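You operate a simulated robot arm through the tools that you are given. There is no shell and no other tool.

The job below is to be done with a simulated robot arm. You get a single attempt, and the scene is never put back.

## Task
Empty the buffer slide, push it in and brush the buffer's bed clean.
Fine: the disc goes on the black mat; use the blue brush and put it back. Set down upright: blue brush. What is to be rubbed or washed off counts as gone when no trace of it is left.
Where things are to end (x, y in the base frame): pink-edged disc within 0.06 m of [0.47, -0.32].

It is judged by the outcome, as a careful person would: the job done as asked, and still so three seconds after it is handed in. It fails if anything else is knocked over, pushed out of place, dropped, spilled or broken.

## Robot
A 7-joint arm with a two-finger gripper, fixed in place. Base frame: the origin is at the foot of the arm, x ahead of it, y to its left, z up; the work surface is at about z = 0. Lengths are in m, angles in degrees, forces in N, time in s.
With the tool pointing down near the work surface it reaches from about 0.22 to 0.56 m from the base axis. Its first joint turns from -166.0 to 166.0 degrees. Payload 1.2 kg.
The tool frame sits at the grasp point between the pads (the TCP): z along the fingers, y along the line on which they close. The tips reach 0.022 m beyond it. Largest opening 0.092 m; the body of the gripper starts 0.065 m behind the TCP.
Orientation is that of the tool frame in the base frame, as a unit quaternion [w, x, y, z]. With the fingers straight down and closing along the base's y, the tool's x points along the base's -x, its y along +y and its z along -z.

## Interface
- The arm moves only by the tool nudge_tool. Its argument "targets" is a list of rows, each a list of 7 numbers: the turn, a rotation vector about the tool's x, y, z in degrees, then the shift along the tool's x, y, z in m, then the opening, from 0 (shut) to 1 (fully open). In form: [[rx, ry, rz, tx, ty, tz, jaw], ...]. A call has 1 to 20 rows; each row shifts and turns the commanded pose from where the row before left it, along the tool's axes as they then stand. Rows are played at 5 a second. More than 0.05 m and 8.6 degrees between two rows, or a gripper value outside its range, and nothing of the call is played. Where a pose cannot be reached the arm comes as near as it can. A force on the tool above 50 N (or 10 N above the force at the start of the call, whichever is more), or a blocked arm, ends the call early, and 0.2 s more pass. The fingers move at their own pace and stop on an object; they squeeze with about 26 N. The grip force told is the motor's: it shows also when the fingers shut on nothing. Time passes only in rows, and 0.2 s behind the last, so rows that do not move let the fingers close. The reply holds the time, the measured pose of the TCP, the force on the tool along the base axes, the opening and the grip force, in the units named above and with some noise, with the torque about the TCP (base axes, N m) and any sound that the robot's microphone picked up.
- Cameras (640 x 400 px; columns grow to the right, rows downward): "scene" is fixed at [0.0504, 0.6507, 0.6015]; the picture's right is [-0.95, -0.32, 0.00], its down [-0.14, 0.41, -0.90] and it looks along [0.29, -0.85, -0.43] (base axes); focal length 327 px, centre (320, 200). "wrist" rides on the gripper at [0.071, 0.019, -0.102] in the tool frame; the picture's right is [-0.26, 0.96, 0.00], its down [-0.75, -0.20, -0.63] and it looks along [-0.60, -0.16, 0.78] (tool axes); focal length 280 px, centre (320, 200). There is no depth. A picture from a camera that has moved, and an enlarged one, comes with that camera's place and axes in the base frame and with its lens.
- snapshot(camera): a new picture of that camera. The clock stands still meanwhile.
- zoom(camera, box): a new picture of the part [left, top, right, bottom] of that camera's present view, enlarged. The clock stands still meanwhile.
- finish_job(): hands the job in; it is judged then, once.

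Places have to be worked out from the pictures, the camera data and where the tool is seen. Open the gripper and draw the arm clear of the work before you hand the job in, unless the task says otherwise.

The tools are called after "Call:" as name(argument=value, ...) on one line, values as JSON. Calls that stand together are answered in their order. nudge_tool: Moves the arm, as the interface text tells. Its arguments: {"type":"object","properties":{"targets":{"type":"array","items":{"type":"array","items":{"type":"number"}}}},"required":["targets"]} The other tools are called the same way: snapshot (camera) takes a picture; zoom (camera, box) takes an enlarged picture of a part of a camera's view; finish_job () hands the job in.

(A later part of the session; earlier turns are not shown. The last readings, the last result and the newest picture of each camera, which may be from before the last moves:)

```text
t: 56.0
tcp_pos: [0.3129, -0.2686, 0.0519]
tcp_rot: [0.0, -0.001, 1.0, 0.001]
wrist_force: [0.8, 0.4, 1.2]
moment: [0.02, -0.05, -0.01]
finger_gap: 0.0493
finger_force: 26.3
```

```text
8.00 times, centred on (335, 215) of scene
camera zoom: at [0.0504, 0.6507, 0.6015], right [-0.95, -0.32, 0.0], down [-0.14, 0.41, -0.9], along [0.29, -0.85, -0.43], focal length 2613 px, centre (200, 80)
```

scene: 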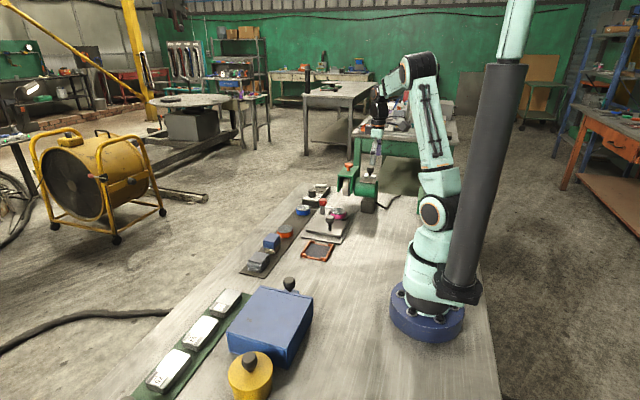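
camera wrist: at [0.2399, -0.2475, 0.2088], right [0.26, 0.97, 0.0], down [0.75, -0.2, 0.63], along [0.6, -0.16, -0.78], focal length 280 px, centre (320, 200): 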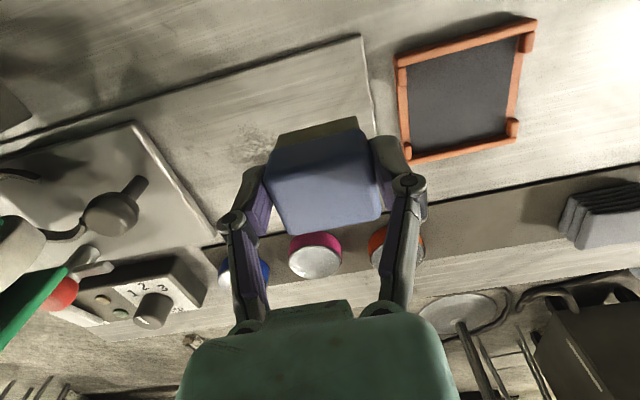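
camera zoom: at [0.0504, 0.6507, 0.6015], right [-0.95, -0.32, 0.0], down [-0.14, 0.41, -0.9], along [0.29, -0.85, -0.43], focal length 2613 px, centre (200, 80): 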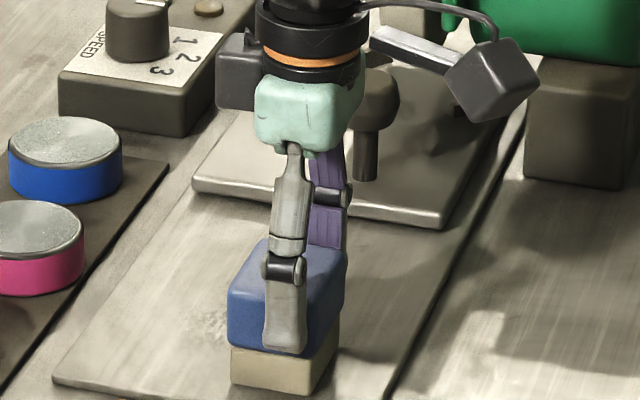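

Contact is just beginning (z≈0.052). I press another millimetre and read the force.

Call:
nudge_tool(targets=[[0, 0, 0, 0, 0, 0.001, 0.4], [0, 0, 0, 0, 0, 0, 0.4]])

```text
t: 56.6
tcp_pos: [0.3129, -0.2688, 0.0515]
tcp_rot: [0.001, 0.0, 1.0, -0.001]
wrist_force: [-1.7, 0.1, 16.4]
moment: [0.03, 0.02, 0.01]
finger_gap: 0.0494
finger_force: 26.0
```

Firm contact at 16 N. I ease 0.5 mm and sweep along -y to y≈-0.357.

Call:
nudge_tool(targets=[[0, 0, 0, 0, 0, -0.0004, 0.4], [0, 0, 0, 0, -0.008, 0, 0.4], [0, 0, 0, 0, -0.008, 0, 0.4], [0, 0, 0, 0, -0.008, 0, 0.4], [0, 0, 0, 0, -0.008, 0, 0.4], [0, 0, 0, 0, -0.008, 0, 0.4], [0, 0, 0, 0, -0.008, 0, 0.4], [0, 0, 0, 0, -0.008, 0, 0.4], [0, 0, 0, 0, -0.008, 0, 0.4], [0, 0, 0, 0, -0.008, 0, 0.4], [0, 0, 0, 0, -0.008, 0, 0.4], [0, 0, 0, 0, -0.006, 0, 0.4]])

Call:
zoom(camera="scene", box=[300, 190, 370, 240])

Call:
snapshot(camera="wrist")

```text
t: 59.2
tcp_pos: [0.3123, -0.3545, 0.05]
tcp_rot: [0.001, -0.001, 1.0, 0.0]
wrist_force: [0.4, 0.1, -1.6]
moment: [-0.03, -0.01, 0.04]
finger_gap: 0.0491
finger_force: 26.1
```

```text
8.00 times, centred on (335, 215) of scene
camera zoom: at [0.0504, 0.6507, 0.6015], right [-0.95, -0.32, 0.0], down [-0.14, 0.41, -0.9], along [0.29, -0.85, -0.43], focal length 2613 px, centre (200, 80)
```

zoom: 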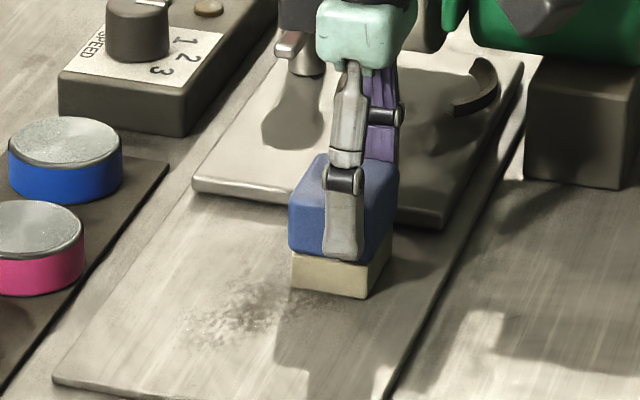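

```text
taken
camera wrist: at [0.2412, -0.3345, 0.1533], right [0.26, 0.97, 0.0], down [0.75, -0.2, 0.62], along [0.6, -0.16, -0.78], focal length 280 px, centre (320, 200)
```

wrist: 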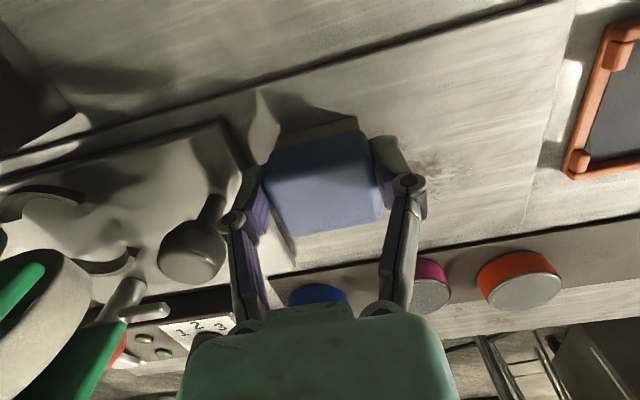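

The contact was lost at the end of the stroke (-1.6 N). I press down again, checking the force, then sweep back.

Call:
nudge_tool(targets=[[0, 0, 0, 0, 0, 0.001, 0.4], [0, 0, 0, 0, 0, 0, 0.4]])

```text
t: 59.8
tcp_pos: [0.3132, -0.3553, 0.0513]
tcp_rot: [0.0, 0.0, 1.0, 0.0]
wrist_force: [0.0, -0.3, 3.8]
moment: [0.02, 0.06, -0.01]
finger_gap: 0.0494
finger_force: 26.0
```

Call:
nudge_tool(targets=[[0, 0, 0, 0, 0, 0.0005, 0.4], [0, 0, 0, 0, 0.008, 0, 0.4], [0, 0, 0, 0, 0.008, 0, 0.4], [0, 0, 0, 0, 0.008, 0, 0.4], [0, 0, 0, 0, 0.008, 0, 0.4]])

Call:
zoom(camera="scene", box=[300, 190, 370, 240])

```text
t: 61.0
tcp_pos: [0.314, -0.3237, 0.049]
tcp_rot: [0.001, 0.0, 1.0, -0.002]
wrist_force: [0.1, -6.5, 16.7]
moment: [-0.15, 0.02, -0.04]
finger_gap: 0.0494
finger_force: 26.2
```

```text
8.00 times, centred on (335, 215) of scene
camera zoom: at [0.0504, 0.6507, 0.6015], right [-0.95, -0.32, 0.0], down [-0.14, 0.41, -0.9], along [0.29, -0.85, -0.43], focal length 2613 px, centre (200, 80)
```

zoom: 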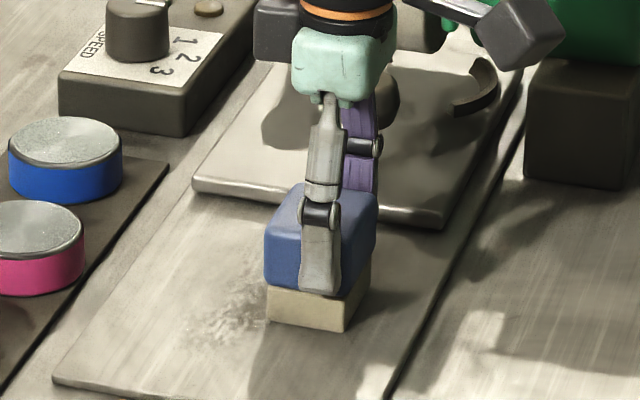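

Good brushing contact (17 N, 6.5 N drag). I complete this pass to y≈-0.265.

Call:
nudge_tool(targets=[[0, 0, 0, 0, 0.008, 0, 0.4], [0, 0, 0, 0, 0.008, 0, 0.4], [0, 0, 0, 0, 0.008, 0, 0.4], [0, 0, 0, 0, 0.008, 0, 0.4], [0, 0, 0, 0, 0.008, 0, 0.4], [0, 0, 0, 0, 0.008, 0, 0.4], [0, 0, 0, 0, 0.008, 0, 0.4]])

Call:
zoom(camera="scene", box=[300, 190, 370, 240])

```text
t: 62.6
tcp_pos: [0.313, -0.2661, 0.0489]
tcp_rot: [0.0, -0.001, 1.0, 0.0]
wrist_force: [0.9, -0.1, -1.5]
moment: [-0.01, -0.01, 0.0]
finger_gap: 0.0491
finger_force: 25.6
```

```text
8.00 times, centred on (335, 215) of scene
camera zoom: at [0.0504, 0.6507, 0.6015], right [-0.95, -0.32, 0.0], down [-0.14, 0.41, -0.9], along [0.29, -0.85, -0.43], focal length 2613 px, centre (200, 80)
```

zoom: 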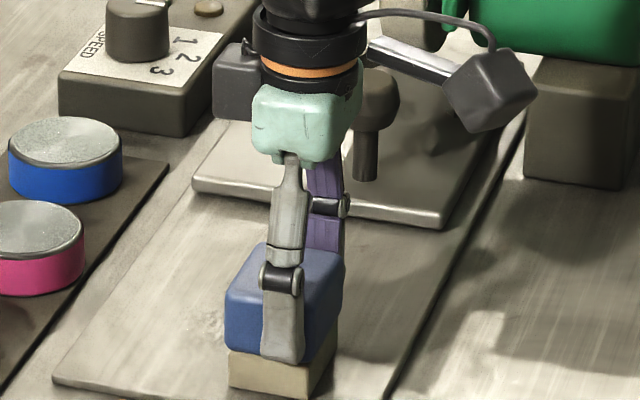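

The grip yielded slightly upward on the hard press, so I will use lighter pressure. I lift a few mm, step to x≈0.337 and find light contact again.

Call:
nudge_tool(targets=[[0, 0, 0, 0, 0, -0.004, 0.4], [0, 0, 0, -0.012, 0, 0, 0.4], [0, 0, 0, -0.012, 0, 0, 0.4], [0, 0, 0, 0, 0, 0.004, 0.4], [0, 0, 0, 0, 0, 0, 0.4]])

Call:
nudge_tool(targets=[[0, 0, 0, 0, 0, 0.0007, 0.4], [0, 0, 0, 0, 0, 0, 0.4]])

```text
t: 63.8
tcp_pos: [0.337, -0.2679, 0.0502]
tcp_rot: [0.0, -0.001, 1.0, 0.0]
wrist_force: [-0.3, 0.2, -1.2]
moment: [-0.02, -0.02, -0.02]
finger_gap: 0.0491
finger_force: 25.9
```

```text
t: 64.4
tcp_pos: [0.3364, -0.2678, 0.049]
tcp_rot: [0.0, -0.001, 1.0, 0.001]
wrist_force: [0.0, -0.4, 0.2]
moment: [0.01, -0.01, 0.05]
finger_gap: 0.049
finger_force: 25.6
```

Call:
nudge_tool(targets=[[0, 0, 0, 0, 0, 0.0006, 0.4], [0, 0, 0, 0, 0, 0, 0.4]])

```text
t: 65.0
tcp_pos: [0.3378, -0.2682, 0.0489]
tcp_rot: [0.0, 0.0, 1.0, 0.0]
wrist_force: [-4.0, 2.6, 16.6]
moment: [0.07, 0.15, 0.0]
finger_gap: 0.0495
finger_force: 26.4
```

Contact at 16 N. I sweep along -y in shorter segments, reading force each time.

Call:
nudge_tool(targets=[[0, 0, 0, 0, -0.006, -0.0002, 0.4], [0, 0, 0, 0, -0.006, 0, 0.4], [0, 0, 0, 0, -0.006, 0, 0.4], [0, 0, 0, 0, -0.006, 0, 0.4]])

```text
t: 66.0
tcp_pos: [0.3356, -0.2915, 0.0482]
tcp_rot: [0.0, 0.0, 1.0, 0.0]
wrist_force: [0.5, 0.5, 0.1]
moment: [0.01, -0.03, 0.02]
finger_gap: 0.0493
finger_force: 26.3
```

Call:
nudge_tool(targets=[[0, 0, 0, 0, 0, 0.0004, 0.4], [0, 0, 0, 0, -0.006, 0, 0.4], [0, 0, 0, 0, -0.006, 0, 0.4], [0, 0, 0, 0, -0.006, 0, 0.4]])

Call:
zoom(camera="scene", box=[300, 190, 370, 240])

```text
t: 67.0
tcp_pos: [0.3371, -0.309, 0.0493]
tcp_rot: [0.001, -0.001, 1.0, 0.0]
wrist_force: [-0.1, 5.4, 15.4]
moment: [0.14, 0.0, -0.02]
finger_gap: 0.0491
finger_force: 25.6
```

```text
8.00 times, centred on (335, 215) of scene
camera zoom: at [0.0504, 0.6507, 0.6015], right [-0.95, -0.32, 0.0], down [-0.14, 0.41, -0.9], along [0.29, -0.85, -0.43], focal length 2613 px, centre (200, 80)
```

zoom: 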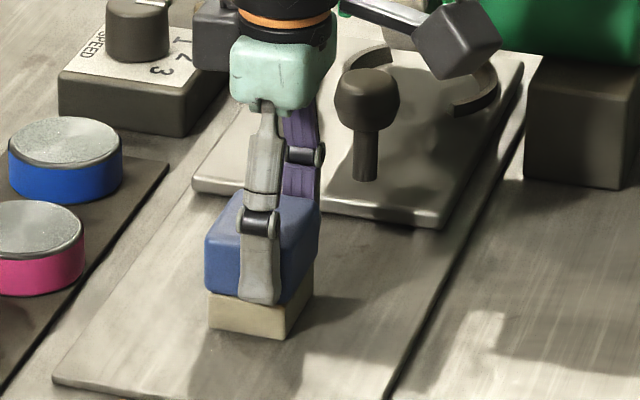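

Brushing works: the bed in front of the brush looks clean already. I continue this pass.

Call:
nudge_tool(targets=[[0, 0, 0, 0, -0.006, 0, 0.4], [0, 0, 0, 0, -0.006, 0, 0.4], [0, 0, 0, 0, -0.006, 0, 0.4], [0, 0, 0, 0, -0.006, 0, 0.4]])

Call:
nudge_tool(targets=[[0, 0, 0, 0, -0.006, 0.0002, 0.4], [0, 0, 0, 0, -0.006, 0, 0.4], [0, 0, 0, 0, -0.006, 0, 0.4], [0, 0, 0, 0, -0.004, 0, 0.4]])

Call:
zoom(camera="scene", box=[300, 190, 370, 240])

Call:
snapshot(camera="wrist")

```text
t: 68.0
tcp_pos: [0.3362, -0.3325, 0.0473]
tcp_rot: [0.0, -0.001, 1.0, 0.0]
wrist_force: [0.4, 6.2, 15.0]
moment: [0.14, -0.06, 0.04]
finger_gap: 0.0493
finger_force: 26.2
```

```text
t: 69.0
tcp_pos: [0.3372, -0.3538, 0.0476]
tcp_rot: [-0.001, -0.001, 1.0, 0.001]
wrist_force: [-1.0, 1.9, 5.5]
moment: [-0.01, 0.02, -0.02]
finger_gap: 0.0491
finger_force: 26.0
```

```text
8.00 times, centred on (335, 215) of scene
camera zoom: at [0.0504, 0.6507, 0.6015], right [-0.95, -0.32, 0.0], down [-0.14, 0.41, -0.9], along [0.29, -0.85, -0.43], focal length 2613 px, centre (200, 80)
```

zoom: 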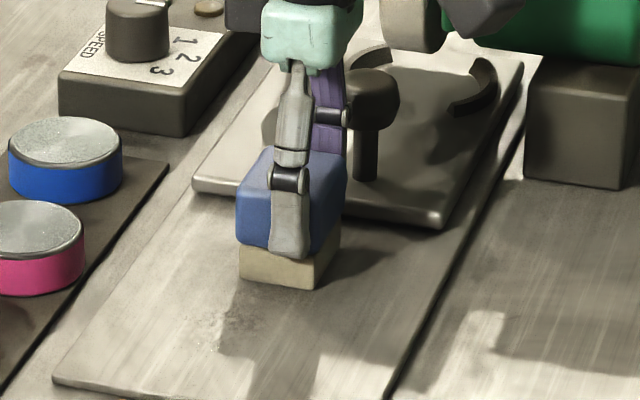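

```text
taken
camera wrist: at [0.2659, -0.3344, 0.1495], right [0.26, 0.97, 0.0], down [0.75, -0.2, 0.62], along [0.6, -0.16, -0.78], focal length 280 px, centre (320, 200)
```

wrist: 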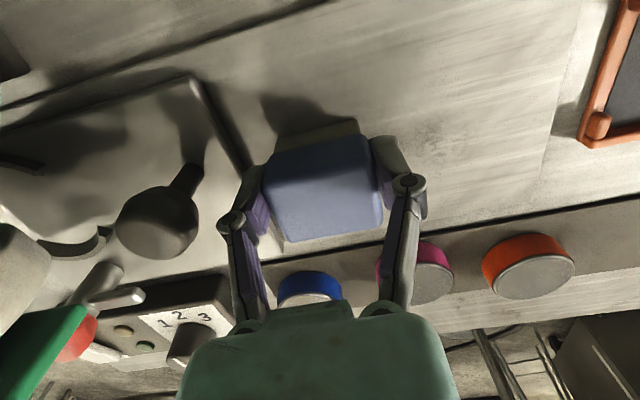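

Remaining dirt is at larger x (around 0.36–0.38). I step to x≈0.359 and sweep back along +y.

Call:
nudge_tool(targets=[[0, 0, 0, 0, 0, -0.003, 0.4], [0, 0, 0, -0.011, 0, 0, 0.4], [0, 0, 0, -0.011, 0, 0, 0.4], [0, 0, 0, 0, 0, 0.003, 0.4], [0, 0, 0, 0, 0, 0, 0.4]])

```text
t: 70.2
tcp_pos: [0.3596, -0.3558, 0.0484]
tcp_rot: [0.0, 0.0, 1.0, 0.0]
wrist_force: [0.2, 0.4, -0.9]
moment: [0.02, 0.02, -0.02]
finger_gap: 0.0491
finger_force: 26.2
```

Call:
nudge_tool(targets=[[0, 0, 0, 0, 0, 0.0007, 0.4], [0, 0, 0, 0, 0, 0, 0.4]])

```text
t: 70.8
tcp_pos: [0.3585, -0.3549, 0.0472]
tcp_rot: [0.0, -0.001, 1.0, 0.0]
wrist_force: [-0.4, 0.4, 1.7]
moment: [-0.01, 0.03, -0.02]
finger_gap: 0.0488
finger_force: 26.2
```

Light contact (≈3 N). I add 0.3 mm and sweep along +y.

Call:
nudge_tool(targets=[[0, 0, 0, 0, 0.006, 0.0003, 0.4], [0, 0, 0, 0, 0.006, 0, 0.4], [0, 0, 0, 0, 0.006, 0, 0.4], [0, 0, 0, 0, 0.006, 0, 0.4]])

Call:
nudge_tool(targets=[[0, 0, 0, 0, 0.006, 0, 0.4], [0, 0, 0, 0, 0.006, 0, 0.4], [0, 0, 0, 0, 0.006, 0, 0.4], [0, 0, 0, 0, 0.006, 0, 0.4]])

Call:
nudge_tool(targets=[[0, 0, 0, 0, 0.006, 0, 0.4], [0, 0, 0, 0, 0.006, 0, 0.4], [0, 0, 0, 0, 0.006, 0, 0.4], [0, 0, 0, 0, 0.006, 0, 0.4], [0, 0, 0, 0, 0.006, 0, 0.4], [0, 0, 0, 0, 0.006, 0, 0.4], [0, 0, 0, 0, 0.006, 0, 0.4]])

Call:
zoom(camera="scene", box=[300, 190, 370, 240])

```text
t: 71.8
tcp_pos: [0.3606, -0.3316, 0.0463]
tcp_rot: [0.001, 0.0, 1.0, -0.001]
wrist_force: [-0.4, -3.3, 9.2]
moment: [-0.04, 0.05, 0.04]
finger_gap: 0.0492
finger_force: 26.1
```

```text
t: 72.8
tcp_pos: [0.3597, -0.3074, 0.047]
tcp_rot: [0.001, -0.001, 1.0, 0.001]
wrist_force: [-1.5, -1.0, 4.2]
moment: [-0.11, 0.01, 0.03]
finger_gap: 0.0492
finger_force: 25.4
```

```text
t: 74.4
tcp_pos: [0.3596, -0.2657, 0.0485]
tcp_rot: [0.0, 0.0, 1.0, 0.0]
wrist_force: [1.1, -0.3, -0.1]
moment: [-0.02, 0.0, 0.03]
finger_gap: 0.049
finger_force: 25.3
```

```text
8.00 times, centred on (335, 215) of scene
camera zoom: at [0.0504, 0.6507, 0.6015], right [-0.95, -0.32, 0.0], down [-0.14, 0.41, -0.9], along [0.29, -0.85, -0.43], focal length 2613 px, centre (200, 80)
```

zoom: 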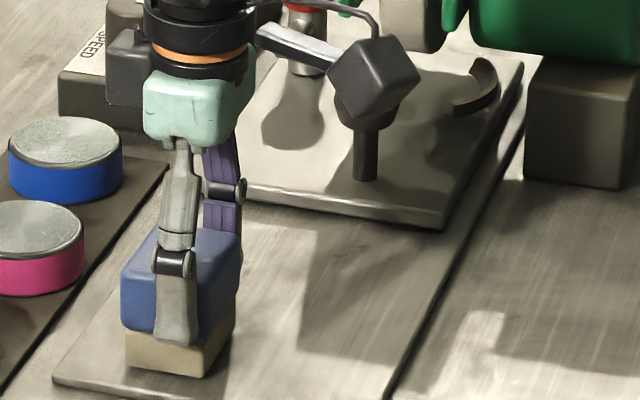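

The right part of the bed is clean. Next pass at x≈0.38, sweeping -y.

Call:
nudge_tool(targets=[[0, 0, 0, 0, 0, -0.003, 0.4], [0, 0, 0, -0.01, 0, 0, 0.4], [0, 0, 0, -0.01, 0, 0, 0.4], [0, 0, 0, 0, 0, 0.003, 0.4], [0, 0, 0, 0, 0, 0.0003, 0.4], [0, 0, 0, 0, 0, 0, 0.4]])

```text
t: 75.8
tcp_pos: [0.3792, -0.2645, 0.0469]
tcp_rot: [0.0, -0.001, 1.0, 0.0]
wrist_force: [-0.1, 0.4, 2.9]
moment: [0.09, 0.01, -0.02]
finger_gap: 0.0495
finger_force: 25.7
```

Call:
nudge_tool(targets=[[0, 0, 0, 0, -0.006, 0.0003, 0.4], [0, 0, 0, 0, -0.006, 0, 0.4], [0, 0, 0, 0, -0.006, 0, 0.4], [0, 0, 0, 0, -0.006, 0, 0.4], [0, 0, 0, 0, -0.006, 0, 0.4]])

Call:
nudge_tool(targets=[[0, 0, 0, 0, -0.006, 0, 0.4], [0, 0, 0, 0, -0.006, 0, 0.4], [0, 0, 0, 0, -0.006, 0, 0.4], [0, 0, 0, 0, -0.006, 0, 0.4], [0, 0, 0, 0, -0.006, 0, 0.4]])

Call:
nudge_tool(targets=[[0, 0, 0, 0, -0.006, 0, 0.4], [0, 0, 0, 0, -0.006, 0, 0.4], [0, 0, 0, 0, -0.006, 0, 0.4], [0, 0, 0, 0, -0.006, 0, 0.4], [0, 0, 0, 0, -0.005, 0, 0.4]])

Call:
zoom(camera="scene", box=[300, 190, 370, 240])

```text
t: 77.0
tcp_pos: [0.3796, -0.2944, 0.0462]
tcp_rot: [0.001, -0.002, 1.0, -0.001]
wrist_force: [-0.2, 6.0, 17.3]
moment: [0.14, 0.02, -0.02]
finger_gap: 0.0493
finger_force: 26.1
```

```text
t: 78.2
tcp_pos: [0.3773, -0.3254, 0.0464]
tcp_rot: [-0.001, 0.001, 1.0, 0.0]
wrist_force: [0.0, -0.8, -0.6]
moment: [-0.03, -0.01, 0.02]
finger_gap: 0.0492
finger_force: 26.0
```

```text
t: 79.4
tcp_pos: [0.3792, -0.3541, 0.0458]
tcp_rot: [-0.001, -0.001, 1.0, 0.0]
wrist_force: [0.1, 0.0, -0.6]
moment: [0.01, -0.01, -0.02]
finger_gap: 0.0492
finger_force: 25.3
```

```text
8.00 times, centred on (335, 215) of scene
camera zoom: at [0.0504, 0.6507, 0.6015], right [-0.95, -0.32, 0.0], down [-0.14, 0.41, -0.9], along [0.29, -0.85, -0.43], focal length 2613 px, centre (200, 80)
```

zoom: 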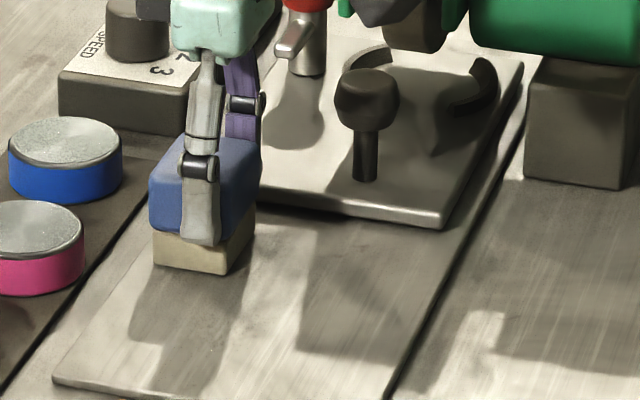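

The bed looks clean in this view. I lift the brush, draw back and inspect the whole bed with the wrist camera.

Call:
nudge_tool(targets=[[0, 0, 0, 0, 0, -0.035, 0.4], [0, 0, 0, 0, 0, -0.045, 0.4], [0, 0, 0, 0.042, 0.02, -0.005, 0.4], [0, 0, 0, 0.042, 0.02, -0.005, 0.4], [0, 0, 0, 0.042, 0.02, -0.005, 0.4], [0, 0, 0, 0.042, 0.02, -0.005, 0.4], [0, 0, 0, 0, 0, 0, 0.4]])

Call:
snapshot(camera="wrist")

Call:
zoom(camera="scene", box=[300, 205, 370, 245])

```text
t: 81.0
tcp_pos: [0.2122, -0.2756, 0.1433]
tcp_rot: [0.0, -0.001, 1.0, 0.0]
wrist_force: [0.9, -0.5, -0.7]
moment: [0.01, 0.0, -0.02]
finger_gap: 0.0492
finger_force: 26.0
```

```text
taken
camera wrist: at [0.1411, -0.2546, 0.2462], right [0.26, 0.97, 0.0], down [0.75, -0.2, 0.63], along [0.6, -0.16, -0.78], focal length 280 px, centre (320, 200)
```

wrist: 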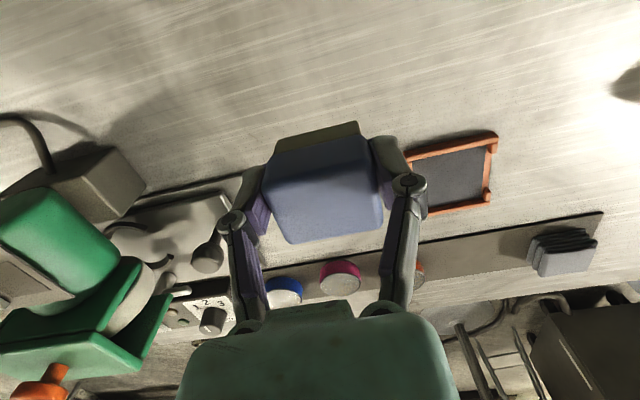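

```text
9.14 times, centred on (335, 225) of scene
camera zoom: at [0.0504, 0.6507, 0.6015], right [-0.95, -0.32, 0.0], down [-0.14, 0.41, -0.9], along [0.29, -0.85, -0.43], focal length 2986 px, centre (183, -29)
```

zoom: 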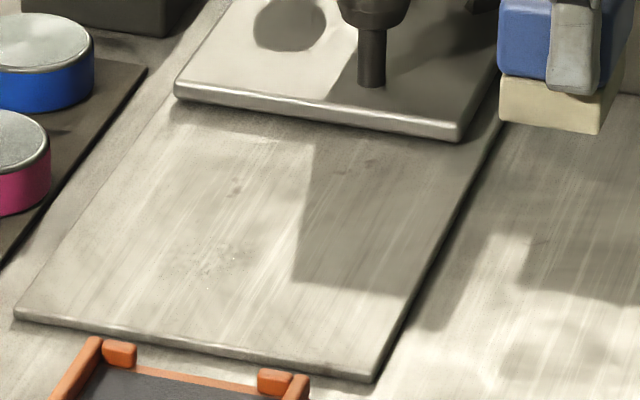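

Almost clean; faint specks remain near the +y end. I zoom in closely to tell residue from the metal's texture.

Call:
zoom(camera="scene", box=[310, 218, 345, 240])

Call:
zoom(camera="scene", box=[318, 212, 354, 234])

Call:
nudge_tool(targets=[[0, 0, 0, 0, -0.03, -0.04, 0.4], [0, 0, 0, 0, -0.04, -0.02, 0.4], [0, 0, 0, 0, -0.04, 0, 0.4], [0, 0, 0, 0, -0.03, 0, 0.4], [0, 0, 0, 0, 0, 0, 0.4]])

Call:
snapshot(camera="wrist")

```text
16.00 times, centred on (328, 229) of scene
camera zoom: at [0.0504, 0.6507, 0.6015], right [-0.95, -0.32, 0.0], down [-0.14, 0.41, -0.9], along [0.29, -0.85, -0.43], focal length 5226 px, centre (200, -264)
```

zoom: 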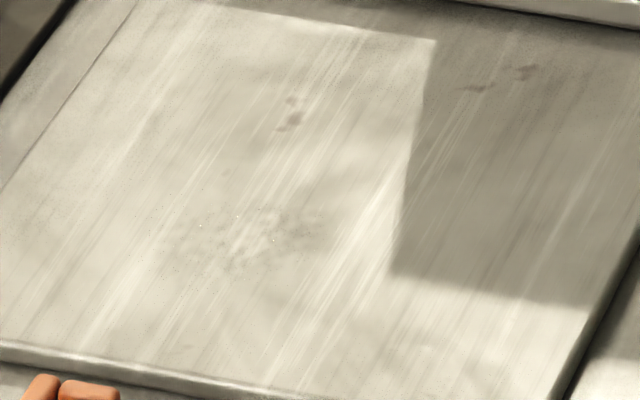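

```text
16.00 times, centred on (336, 223) of scene
camera zoom: at [0.0504, 0.6507, 0.6015], right [-0.95, -0.32, 0.0], down [-0.14, 0.41, -0.9], along [0.29, -0.85, -0.43], focal length 5226 px, centre (64, -168)
```

zoom: 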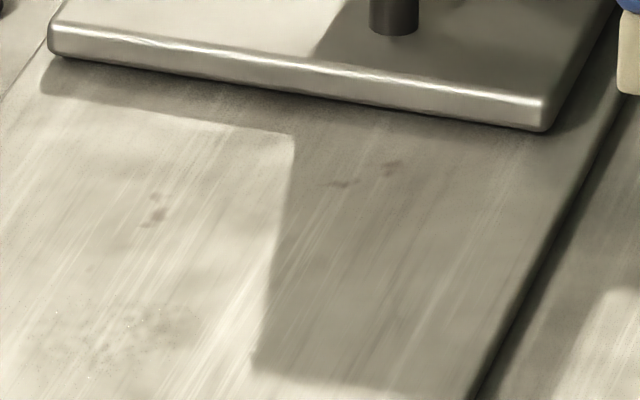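

```text
t: 82.2
tcp_pos: [0.2097, -0.415, 0.2035]
tcp_rot: [0.0, -0.001, 1.0, -0.001]
wrist_force: [-0.1, -0.2, -1.0]
moment: [0.01, 0.0, 0.0]
finger_gap: 0.0489
finger_force: 25.9
```

```text
taken
camera wrist: at [0.1393, -0.3954, 0.3048], right [0.26, 0.97, 0.0], down [0.75, -0.2, 0.62], along [0.6, -0.16, -0.78], focal length 280 px, centre (320, 200)
```

wrist: 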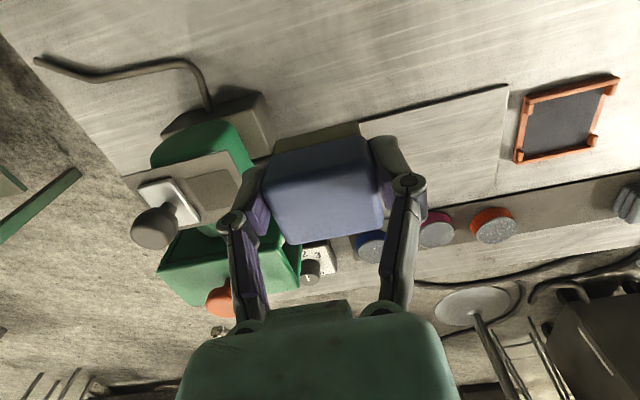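

A faint speckled trace remains around x 0.33–0.37, y ≈ -0.29 (where pressure was light). The reddish smudges look like those elsewhere on the table metal. I check from the wrist camera.

Call:
zoom(camera="wrist", box=[340, 70, 520, 220])

Call:
zoom(camera="wrist", box=[400, 100, 500, 190])

```text
2.67 times, centred on (430, 145) of wrist
camera zoom: at [0.1393, -0.3954, 0.3048], right [0.26, 0.97, 0.0], down [0.75, -0.2, 0.62], along [0.6, -0.16, -0.78], focal length 748 px, centre (27, 347)
```

zoom: 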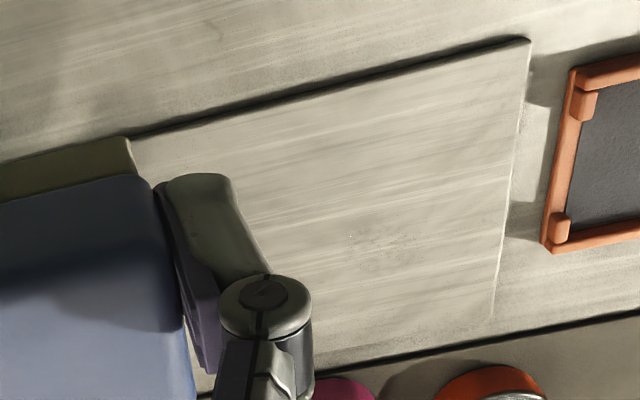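

```text
4.44 times, centred on (450, 145) of wrist
camera zoom: at [0.1393, -0.3954, 0.3048], right [0.26, 0.97, 0.0], down [0.75, -0.2, 0.62], along [0.6, -0.16, -0.78], focal length 1246 px, centre (-258, 444)
```

zoom: 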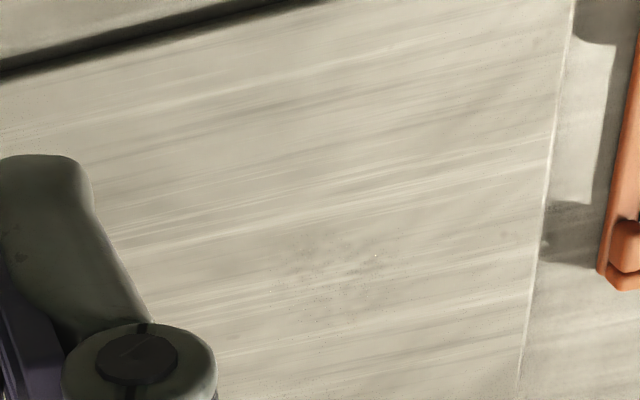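

I go back for more strokes over x 0.34–0.365, y -0.26…-0.33, with controlled pressure.

Call:
nudge_tool(targets=[[0, 0, 0, -0.0262, 0.0306, 0.0253, 0.4], [0, 0, 0, -0.0262, 0.0306, 0.0253, 0.4], [0, 0, 0, -0.0262, 0.0306, 0.0253, 0.4], [0, 0, 0, -0.0262, 0.0306, 0.0253, 0.4], [0, 0, 0, -0.0262, 0.0306, 0.0253, 0.4], [0, 0, 0, 0, 0, 0.02, 0.4], [0, 0, 0, 0, 0, 0.008, 0.4], [0, 0, 0, 0, 0, 0.002, 0.4], [0, 0, 0, 0, 0, 0.001, 0.4], [0, 0, 0, 0, 0, 0, 0.4]])

Call:
nudge_tool(targets=[[0, 0, 0, 0, 0, 0.001, 0.4], [0, 0, 0, 0, 0, 0, 0.4]])

```text
t: 84.4
tcp_pos: [0.3418, -0.26, 0.0504]
tcp_rot: [0.0, -0.001, 1.0, -0.001]
wrist_force: [0.4, 0.0, -0.5]
moment: [-0.01, -0.01, 0.0]
finger_gap: 0.0491
finger_force: 26.1
```

```text
t: 85.0
tcp_pos: [0.3399, -0.2606, 0.0496]
tcp_rot: [0.0, -0.001, 1.0, 0.0]
wrist_force: [0.0, 1.0, -0.8]
moment: [-0.04, 0.02, -0.03]
finger_gap: 0.0491
finger_force: 26.3
```

Call:
nudge_tool(targets=[[0, 0, 0, 0, 0, 0.0008, 0.4], [0, 0, 0, 0, 0, 0, 0.4]])

```text
t: 85.6
tcp_pos: [0.3417, -0.2596, 0.0474]
tcp_rot: [-0.001, -0.001, 1.0, 0.0]
wrist_force: [-0.3, -0.8, -0.6]
moment: [0.01, 0.02, 0.01]
finger_gap: 0.0491
finger_force: 25.9
```

Call:
nudge_tool(targets=[[0, 0, 0, 0, 0, 0.0006, 0.4], [0, 0, 0, 0, 0, 0, 0.4]])

```text
t: 86.2
tcp_pos: [0.3396, -0.2617, 0.0476]
tcp_rot: [0.0, -0.001, 1.0, -0.001]
wrist_force: [-0.5, -0.4, -1.0]
moment: [0.01, 0.01, -0.02]
finger_gap: 0.0491
finger_force: 26.3
```

Call:
nudge_tool(targets=[[0, 0, 0, 0, 0, 0.0006, 0.4], [0, 0, 0, 0, 0, 0, 0.4]])

```text
t: 86.8
tcp_pos: [0.3416, -0.2612, 0.047]
tcp_rot: [0.001, 0.0, 1.0, 0.001]
wrist_force: [-3.2, 1.9, 10.6]
moment: [0.0, 0.05, 0.0]
finger_gap: 0.0492
finger_force: 25.7
```

Contact at 10 N. I sweep -y in short segments, topping up pressure slightly.

Call:
nudge_tool(targets=[[0, 0, 0, 0, -0.005, 0.0001, 0.4], [0, 0, 0, 0, -0.005, 0.0001, 0.4], [0, 0, 0, 0, -0.005, 0.0001, 0.4]])

Call:
nudge_tool(targets=[[0, 0, 0, 0, -0.005, 0.0001, 0.4], [0, 0, 0, 0, -0.005, 0.0001, 0.4], [0, 0, 0, 0, -0.005, 0.0001, 0.4]])

Call:
nudge_tool(targets=[[0, 0, 0, 0, -0.005, 0, 0.4], [0, 0, 0, 0, -0.005, 0, 0.4], [0, 0, 0, 0, -0.005, 0, 0.4], [0, 0, 0, 0, -0.005, 0, 0.4]])

```text
t: 87.6
tcp_pos: [0.3425, -0.2761, 0.0456]
tcp_rot: [0.0, 0.0, 1.0, -0.001]
wrist_force: [0.3, 1.9, 4.2]
moment: [-0.02, -0.05, 0.05]
finger_gap: 0.0491
finger_force: 26.2
```

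```text
t: 88.4
tcp_pos: [0.3411, -0.29, 0.0455]
tcp_rot: [0.001, -0.002, 1.0, 0.0]
wrist_force: [1.5, 6.3, 15.9]
moment: [0.17, -0.1, -0.01]
finger_gap: 0.0492
finger_force: 26.3
```

```text
t: 89.4
tcp_pos: [0.3423, -0.3108, 0.0441]
tcp_rot: [-0.001, 0.0, 1.0, 0.0]
wrist_force: [-0.7, 4.9, 11.4]
moment: [0.05, -0.03, 0.0]
finger_gap: 0.0494
finger_force: 26.0
```

Contact was good through this stroke. I step to x≈0.361 and sweep +y.

Call:
nudge_tool(targets=[[0, 0, 0, 0, 0, -0.002, 0.4], [0, 0, 0, -0.01, -0.004, 0, 0.4], [0, 0, 0, -0.01, -0.004, 0, 0.4], [0, 0, 0, 0, 0, 0.002, 0.4], [0, 0, 0, 0, 0, 0, 0.4]])

```text
t: 90.6
tcp_pos: [0.3608, -0.3213, 0.0464]
tcp_rot: [0.0, -0.001, 1.0, -0.001]
wrist_force: [0.9, 0.5, -1.2]
moment: [-0.02, 0.0, -0.01]
finger_gap: 0.0489
finger_force: 25.8
```

Call:
nudge_tool(targets=[[0, 0, 0, 0, 0, 0.0006, 0.4], [0, 0, 0, 0, 0, 0, 0.4]])

```text
t: 91.2
tcp_pos: [0.3616, -0.3204, 0.0449]
tcp_rot: [0.0, -0.001, 1.0, 0.0]
wrist_force: [-0.4, -0.6, 3.1]
moment: [-0.06, 0.08, -0.02]
finger_gap: 0.0493
finger_force: 25.8
```

Call:
nudge_tool(targets=[[0, 0, 0, 0, 0.005, 0.0003, 0.4], [0, 0, 0, 0, 0.005, 0.0001, 0.4], [0, 0, 0, 0, 0.005, 0.0001, 0.4]])

Call:
nudge_tool(targets=[[0, 0, 0, 0, 0.005, 0.0001, 0.4], [0, 0, 0, 0, 0.005, 0.0001, 0.4], [0, 0, 0, 0, 0.005, 0.0001, 0.4]])

Call:
nudge_tool(targets=[[0, 0, 0, 0, 0.005, 0.0001, 0.4], [0, 0, 0, 0, 0.005, 0.0001, 0.4], [0, 0, 0, 0, 0.005, 0.0001, 0.4], [0, 0, 0, 0, 0.005, 0.0001, 0.4]])

Call:
nudge_tool(targets=[[0, 0, 0, 0, 0.005, 0.0001, 0.4], [0, 0, 0, 0, 0.005, 0.0001, 0.4], [0, 0, 0, 0, 0.004, 0, 0.4]])

Call:
zoom(camera="scene", box=[310, 205, 360, 240])

```text
t: 92.0
tcp_pos: [0.3622, -0.3032, 0.0455]
tcp_rot: [0.0, -0.001, 1.0, 0.0]
wrist_force: [0.2, -0.4, 0.7]
moment: [-0.03, 0.0, -0.01]
finger_gap: 0.0493
finger_force: 26.1
```

```text
t: 92.8
tcp_pos: [0.3624, -0.2885, 0.0445]
tcp_rot: [-0.001, -0.001, 1.0, 0.0]
wrist_force: [-0.2, 0.5, -1.4]
moment: [0.0, -0.01, 0.02]
finger_gap: 0.0491
finger_force: 26.1
```

```text
t: 93.8
tcp_pos: [0.3612, -0.2688, 0.0443]
tcp_rot: [0.0, -0.001, 1.0, 0.0]
wrist_force: [0.6, -2.5, 7.1]
moment: [-0.14, 0.01, 0.01]
finger_gap: 0.0494
finger_force: 26.0
```

```text
t: 94.6
tcp_pos: [0.3595, -0.2551, 0.0438]
tcp_rot: [0.0, 0.0, 1.0, 0.0]
wrist_force: [2.2, -6.6, 17.0]
moment: [-0.18, -0.07, -0.03]
finger_gap: 0.0491
finger_force: 26.0
```

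```text
11.43 times, centred on (335, 222) of scene
camera zoom: at [0.0504, 0.6507, 0.6015], right [-0.95, -0.32, 0.0], down [-0.14, 0.41, -0.9], along [0.29, -0.85, -0.43], focal length 3733 px, centre (149, -57)
```

zoom: 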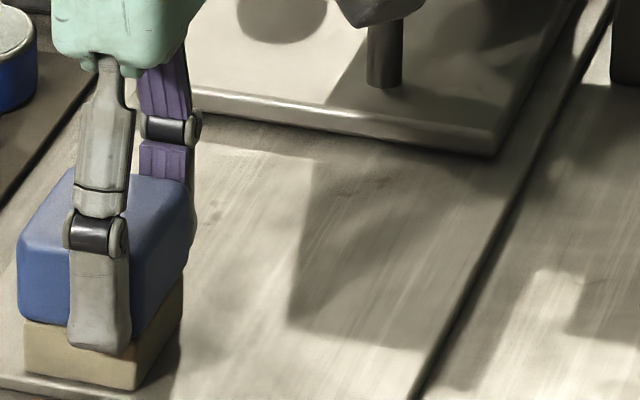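

Contact recovered at the end. I sweep back along -y at this x over the full length to y≈-0.355.

Call:
nudge_tool(targets=[[0, 0, 0, 0, -0.005, -0.0002, 0.4], [0, 0, 0, 0, -0.005, 0, 0.4], [0, 0, 0, 0, -0.005, 0, 0.4], [0, 0, 0, 0, -0.005, 0, 0.4]])

Call:
nudge_tool(targets=[[0, 0, 0, 0, -0.005, 0.0002, 0.4], [0, 0, 0, 0, -0.005, 0.0001, 0.4], [0, 0, 0, 0, -0.005, 0.0001, 0.4], [0, 0, 0, 0, -0.005, 0, 0.4]])

Call:
nudge_tool(targets=[[0, 0, 0, 0, -0.005, 0.0001, 0.4], [0, 0, 0, 0, -0.005, 0, 0.4], [0, 0, 0, 0, -0.005, 0, 0.4], [0, 0, 0, 0, -0.005, 0, 0.4]])

Call:
nudge_tool(targets=[[0, 0, 0, 0, -0.005, 0, 0.4], [0, 0, 0, 0, -0.005, 0, 0.4], [0, 0, 0, 0, -0.005, 0, 0.4], [0, 0, 0, 0, -0.005, 0, 0.4], [0, 0, 0, 0, -0.005, 0, 0.4], [0, 0, 0, 0, -0.005, 0, 0.4], [0, 0, 0, 0, -0.005, 0, 0.4], [0, 0, 0, 0, -0.005, 0, 0.4]])

Call:
zoom(camera="scene", box=[310, 205, 360, 240])

```text
t: 95.6
tcp_pos: [0.3617, -0.2759, 0.0436]
tcp_rot: [0.0, 0.0, 1.0, 0.0]
wrist_force: [-0.3, 2.3, 7.4]
moment: [0.16, 0.06, 0.01]
finger_gap: 0.0492
finger_force: 26.0
```

```text
t: 96.6
tcp_pos: [0.3628, -0.2952, 0.0434]
tcp_rot: [0.001, -0.001, 1.0, 0.0]
wrist_force: [3.7, 4.5, 14.8]
moment: [0.18, 0.06, -0.06]
finger_gap: 0.0491
finger_force: 26.2
```

```text
t: 97.6
tcp_pos: [0.3608, -0.3157, 0.043]
tcp_rot: [0.0, -0.001, 1.0, 0.0]
wrist_force: [-0.8, 3.9, 11.3]
moment: [0.01, 0.04, -0.01]
finger_gap: 0.0493
finger_force: 26.1
```

```text
t: 99.4
tcp_pos: [0.362, -0.3555, 0.0436]
tcp_rot: [0.0, -0.001, 1.0, 0.0]
wrist_force: [0.2, -0.6, -0.7]
moment: [-0.03, 0.04, 0.02]
finger_gap: 0.0487
finger_force: 26.2
```

```text
11.43 times, centred on (335, 222) of scene
camera zoom: at [0.0504, 0.6507, 0.6015], right [-0.95, -0.32, 0.0], down [-0.14, 0.41, -0.9], along [0.29, -0.85, -0.43], focal length 3733 px, centre (149, -57)
```

zoom: 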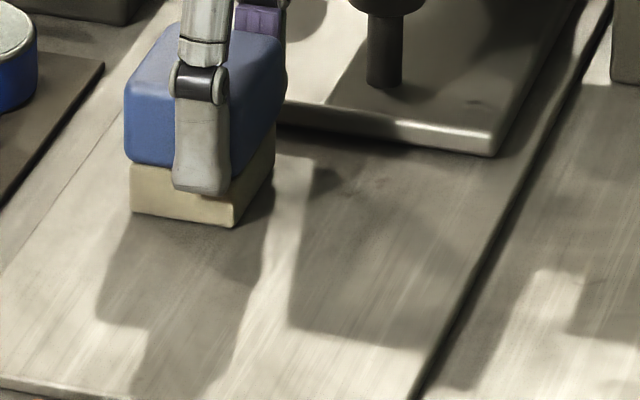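

The visible bed is clean there. The brush has crept ~8 mm up in the grip, so I set it on the bed, open, raise the fingers 8 mm and regrip.

Call:
nudge_tool(targets=[[0, 0, 0, 0, 0, 0.0006, 0.4], [0, 0, 0, 0, 0, 0, 0.4]])

```text
t: 100.0
tcp_pos: [0.3618, -0.3552, 0.0433]
tcp_rot: [0.0, 0.0, 1.0, 0.0]
wrist_force: [-0.8, -0.2, -1.3]
moment: [0.01, 0.0, 0.0]
finger_gap: 0.0492
finger_force: 26.0
```

Call:
nudge_tool(targets=[[0, 0, 0, 0, 0, 0.0006, 0.4], [0, 0, 0, 0, 0, 0, 0.4]])

```text
t: 100.6
tcp_pos: [0.3623, -0.3557, 0.0421]
tcp_rot: [0.0, 0.0, 1.0, 0.0]
wrist_force: [-1.4, 1.8, 8.4]
moment: [0.05, 0.12, -0.02]
finger_gap: 0.0491
finger_force: 25.6
```

Call:
nudge_tool(targets=[[0, 0, 0, 0, 0, 0, 0.58], [0, 0, 0, 0, 0, 0, 0.6], [0, 0, 0, 0, 0, -0.004, 0.6], [0, 0, 0, 0, 0, -0.005, 0.6], [0, 0, 0, 0, 0, 0, 0.5], [0, 0, 0, 0, 0, 0, 0.4], [0, 0, 0, 0, 0, 0, 0.4]])

Call:
zoom(camera="scene", box=[300, 180, 370, 240])

```text
t: 102.2
tcp_pos: [0.3613, -0.3559, 0.0515]
tcp_rot: [0.0, -0.001, 1.0, 0.0]
wrist_force: [-0.2, 1.2, 2.3]
moment: [0.01, -0.08, -0.02]
finger_gap: 0.0495
finger_force: 25.9
```

```text
6.67 times, centred on (335, 210) of scene
camera zoom: at [0.0504, 0.6507, 0.6015], right [-0.95, -0.32, 0.0], down [-0.14, 0.41, -0.9], along [0.29, -0.85, -0.43], focal length 2178 px, centre (220, 133)
```

zoom: 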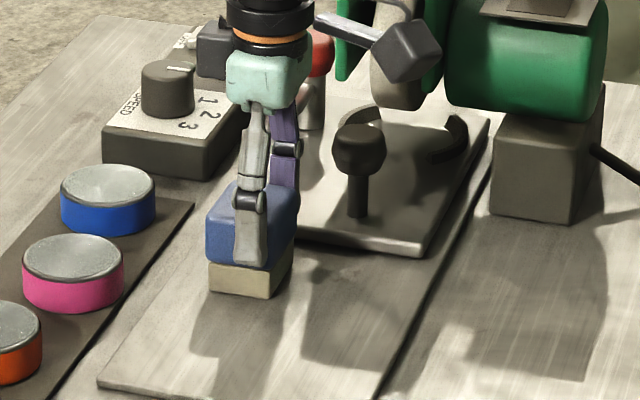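

Regripped as originally (z 0.0515 on the bed). I lift, draw aside and inspect the bed again.

Call:
nudge_tool(targets=[[0, 0, 0, 0, 0, -0.04, 0.4], [0, 0, 0, 0, 0, -0.045, 0.4], [0, 0, 0, 0.038, -0.0, -0.02, 0.4], [0, 0, 0, 0.038, -0.015, -0.02, 0.4], [0, 0, 0, 0.038, -0.02, -0.02, 0.4], [0, 0, 0, 0.038, -0.02, -0.01, 0.4], [0, 0, 0, 0, 0, 0, 0.4]])

Call:
zoom(camera="scene", box=[310, 218, 345, 240])

Call:
zoom(camera="scene", box=[318, 212, 354, 234])

Call:
zoom(camera="wrist", box=[380, 80, 520, 200])

Call:
snapshot(camera="wrist")

```text
t: 103.8
tcp_pos: [0.211, -0.4081, 0.2092]
tcp_rot: [0.001, -0.001, 1.0, 0.0]
wrist_force: [1.5, 0.3, -0.1]
moment: [-0.05, -0.01, 0.03]
finger_gap: 0.0489
finger_force: 26.2
```

```text
16.00 times, centred on (328, 229) of scene
camera zoom: at [0.0504, 0.6507, 0.6015], right [-0.95, -0.32, 0.0], down [-0.14, 0.41, -0.9], along [0.29, -0.85, -0.43], focal length 5226 px, centre (200, -264)
```

zoom: 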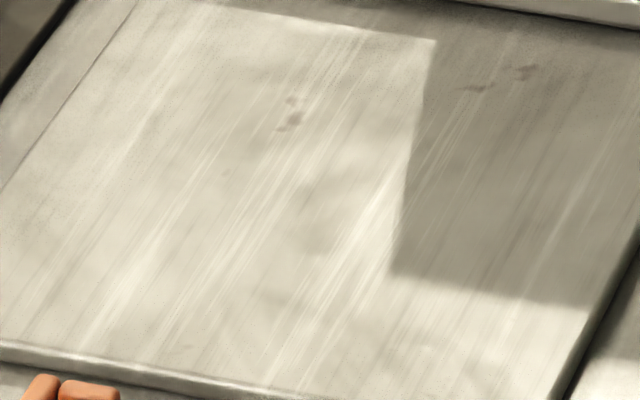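

```text
16.00 times, centred on (336, 223) of scene
camera zoom: at [0.0504, 0.6507, 0.6015], right [-0.95, -0.32, 0.0], down [-0.14, 0.41, -0.9], along [0.29, -0.85, -0.43], focal length 5226 px, centre (64, -168)
```

zoom: 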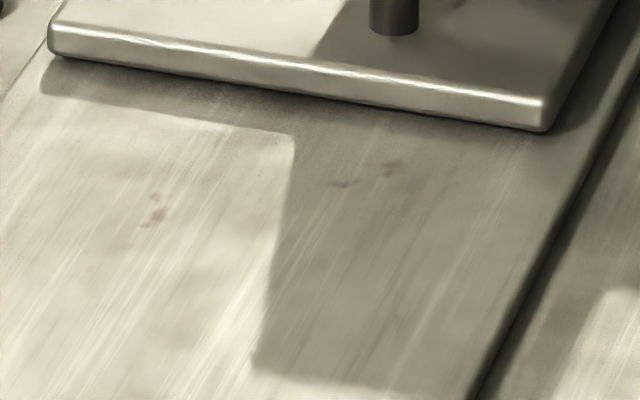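

```text
3.33 times, centred on (450, 140) of wrist
camera zoom: at [0.1406, -0.3873, 0.3113], right [0.26, 0.97, 0.0], down [0.75, -0.2, 0.63], along [0.6, -0.16, -0.78], focal length 935 px, centre (-113, 400)
```

zoom: 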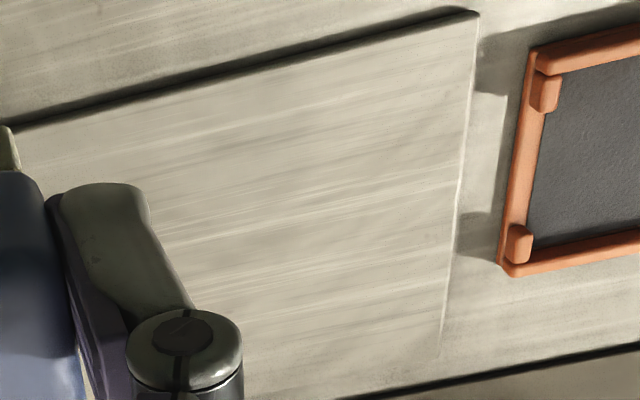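

```text
taken
camera wrist: at [0.1406, -0.3873, 0.3113], right [0.26, 0.97, 0.0], down [0.75, -0.2, 0.63], along [0.6, -0.16, -0.78], focal length 280 px, centre (320, 200)
```

wrist: 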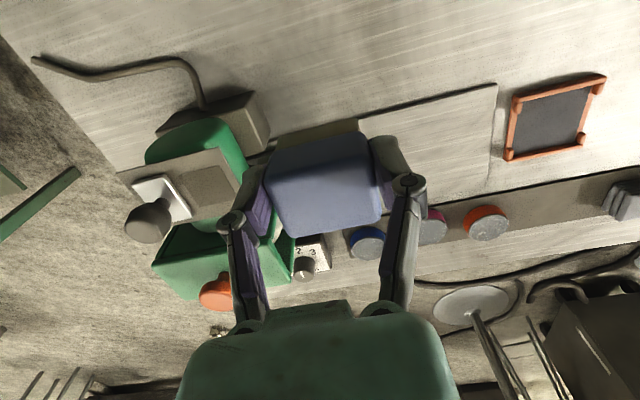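

The speckled trace is gone. To be safe about the two brownish smudges near y≈-0.35, I give that area a firm stroke too and see whether they change (they look like the table's own stains).

Call:
nudge_tool(targets=[[0, 0, 0, -0.03, 0.0172, 0.0252, 0.4], [0, 0, 0, -0.03, 0.0172, 0.0252, 0.4], [0, 0, 0, -0.03, 0.0172, 0.0252, 0.4], [0, 0, 0, -0.03, 0.0172, 0.0252, 0.4], [0, 0, 0, -0.03, 0.0172, 0.0252, 0.4], [0, 0, 0, 0, 0, 0.02, 0.4], [0, 0, 0, 0, 0, 0.007, 0.4], [0, 0, 0, 0, 0, 0.0015, 0.4], [0, 0, 0, 0, 0, 0, 0.4]])

Call:
nudge_tool(targets=[[0, 0, 0, 0, 0, 0.0008, 0.4], [0, 0, 0, 0, 0, 0, 0.4]])

```text
t: 105.8
tcp_pos: [0.3577, -0.3235, 0.0529]
tcp_rot: [0.0, 0.0, 1.0, 0.0]
wrist_force: [0.4, 0.1, -0.7]
moment: [0.01, 0.02, 0.05]
finger_gap: 0.0491
finger_force: 25.7
```

```text
t: 106.4
tcp_pos: [0.358, -0.3233, 0.0507]
tcp_rot: [0.001, 0.0, 1.0, 0.0]
wrist_force: [0.0, 0.2, 2.1]
moment: [-0.04, -0.03, -0.04]
finger_gap: 0.0491
finger_force: 26.1
```

Light contact. I add a little pressure and sweep to y≈-0.363 and back.

Call:
nudge_tool(targets=[[0, 0, 0, 0, -0.004, 0.0003, 0.4], [0, 0, 0, 0, -0.004, 0.0001, 0.4], [0, 0, 0, 0, -0.004, 0, 0.4]])

Call:
nudge_tool(targets=[[0, 0, 0, 0, -0.004, 0.0001, 0.4], [0, 0, 0, 0, -0.004, 0.0001, 0.4], [0, 0, 0, 0, -0.004, 0.0001, 0.4]])

Call:
nudge_tool(targets=[[0, 0, 0, 0, -0.004, 0.0001, 0.4], [0, 0, 0, 0, -0.004, 0.0001, 0.4], [0, 0, 0, 0, -0.004, 0.0001, 0.4], [0, 0, 0, 0, -0.003, 0.0001, 0.4]])

```text
t: 107.2
tcp_pos: [0.3614, -0.3372, 0.0522]
tcp_rot: [0.0, -0.002, 1.0, 0.0]
wrist_force: [0.3, 4.3, 11.9]
moment: [0.12, -0.1, 0.03]
finger_gap: 0.0493
finger_force: 26.5
```

```text
t: 108.0
tcp_pos: [0.3597, -0.3482, 0.0503]
tcp_rot: [0.001, -0.001, 1.0, 0.0]
wrist_force: [0.2, 6.5, 17.1]
moment: [0.18, -0.09, 0.01]
finger_gap: 0.0495
finger_force: 25.8
```

```text
t: 109.0
tcp_pos: [0.3594, -0.364, 0.0494]
tcp_rot: [-0.001, -0.001, 1.0, 0.0]
wrist_force: [0.3, 2.4, 7.3]
moment: [-0.03, -0.04, 0.03]
finger_gap: 0.0492
finger_force: 26.2
```

Good contact throughout. I lift, step to x≈0.33 and sweep +y across the other smudge.

Call:
nudge_tool(targets=[[0, 0, 0, 0, 0.003, -0.003, 0.4], [0, 0, 0, 0.015, 0, 0, 0.4], [0, 0, 0, 0.015, 0, 0, 0.4], [0, 0, 0, 0, 0, 0.003, 0.4], [0, 0, 0, 0, 0, 0, 0.4]])

Call:
nudge_tool(targets=[[0, 0, 0, 0, 0, 0.0006, 0.4], [0, 0, 0, 0, 0, 0, 0.4]])

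```text
t: 110.2
tcp_pos: [0.3299, -0.3592, 0.0487]
tcp_rot: [0.0, -0.001, 1.0, -0.001]
wrist_force: [-3.2, 2.1, 16.9]
moment: [0.07, 0.11, -0.01]
finger_gap: 0.0494
finger_force: 25.9
```

```text
t: 110.8
tcp_pos: [0.3302, -0.3601, 0.0484]
tcp_rot: [0.001, 0.0, 1.0, -0.002]
wrist_force: [2.4, -3.9, 14.6]
moment: [-0.13, -0.08, -0.05]
finger_gap: 0.0494
finger_force: 26.1
```

Call:
nudge_tool(targets=[[0, 0, 0, 0, 0.004, -0.0001, 0.4], [0, 0, 0, 0, 0.004, 0, 0.4], [0, 0, 0, 0, 0.004, 0, 0.4], [0, 0, 0, 0, 0.004, 0, 0.4]])

Call:
nudge_tool(targets=[[0, 0, 0, 0, 0.005, 0.0001, 0.4], [0, 0, 0, 0, 0.005, 0.0001, 0.4], [0, 0, 0, 0, 0.005, 0, 0.4], [0, 0, 0, 0, 0.005, 0, 0.4], [0, 0, 0, 0, 0.005, 0, 0.4]])

Call:
nudge_tool(targets=[[0, 0, 0, 0, 0.005, 0.0002, 0.4], [0, 0, 0, 0, 0.005, 0.0001, 0.4], [0, 0, 0, 0, 0.005, 0, 0.4], [0, 0, 0, 0, 0.005, 0, 0.4], [0, 0, 0, 0, 0.005, 0, 0.4], [0, 0, 0, 0, 0.005, 0, 0.4]])

```text
t: 111.8
tcp_pos: [0.3291, -0.3446, 0.0483]
tcp_rot: [0.0, -0.001, 1.0, 0.002]
wrist_force: [0.6, -2.7, 6.2]
moment: [-0.11, -0.01, -0.01]
finger_gap: 0.0491
finger_force: 26.5
```

```text
t: 113.0
tcp_pos: [0.33, -0.3178, 0.0478]
tcp_rot: [0.0, -0.001, 1.0, 0.001]
wrist_force: [-0.1, -0.6, -0.1]
moment: [-0.02, 0.0, -0.01]
finger_gap: 0.0491
finger_force: 25.8
```

```text
t: 114.4
tcp_pos: [0.3296, -0.2887, 0.0471]
tcp_rot: [0.0, -0.001, 1.0, 0.0]
wrist_force: [0.6, -0.4, 0.3]
moment: [-0.02, 0.02, 0.0]
finger_gap: 0.0492
finger_force: 26.6
```

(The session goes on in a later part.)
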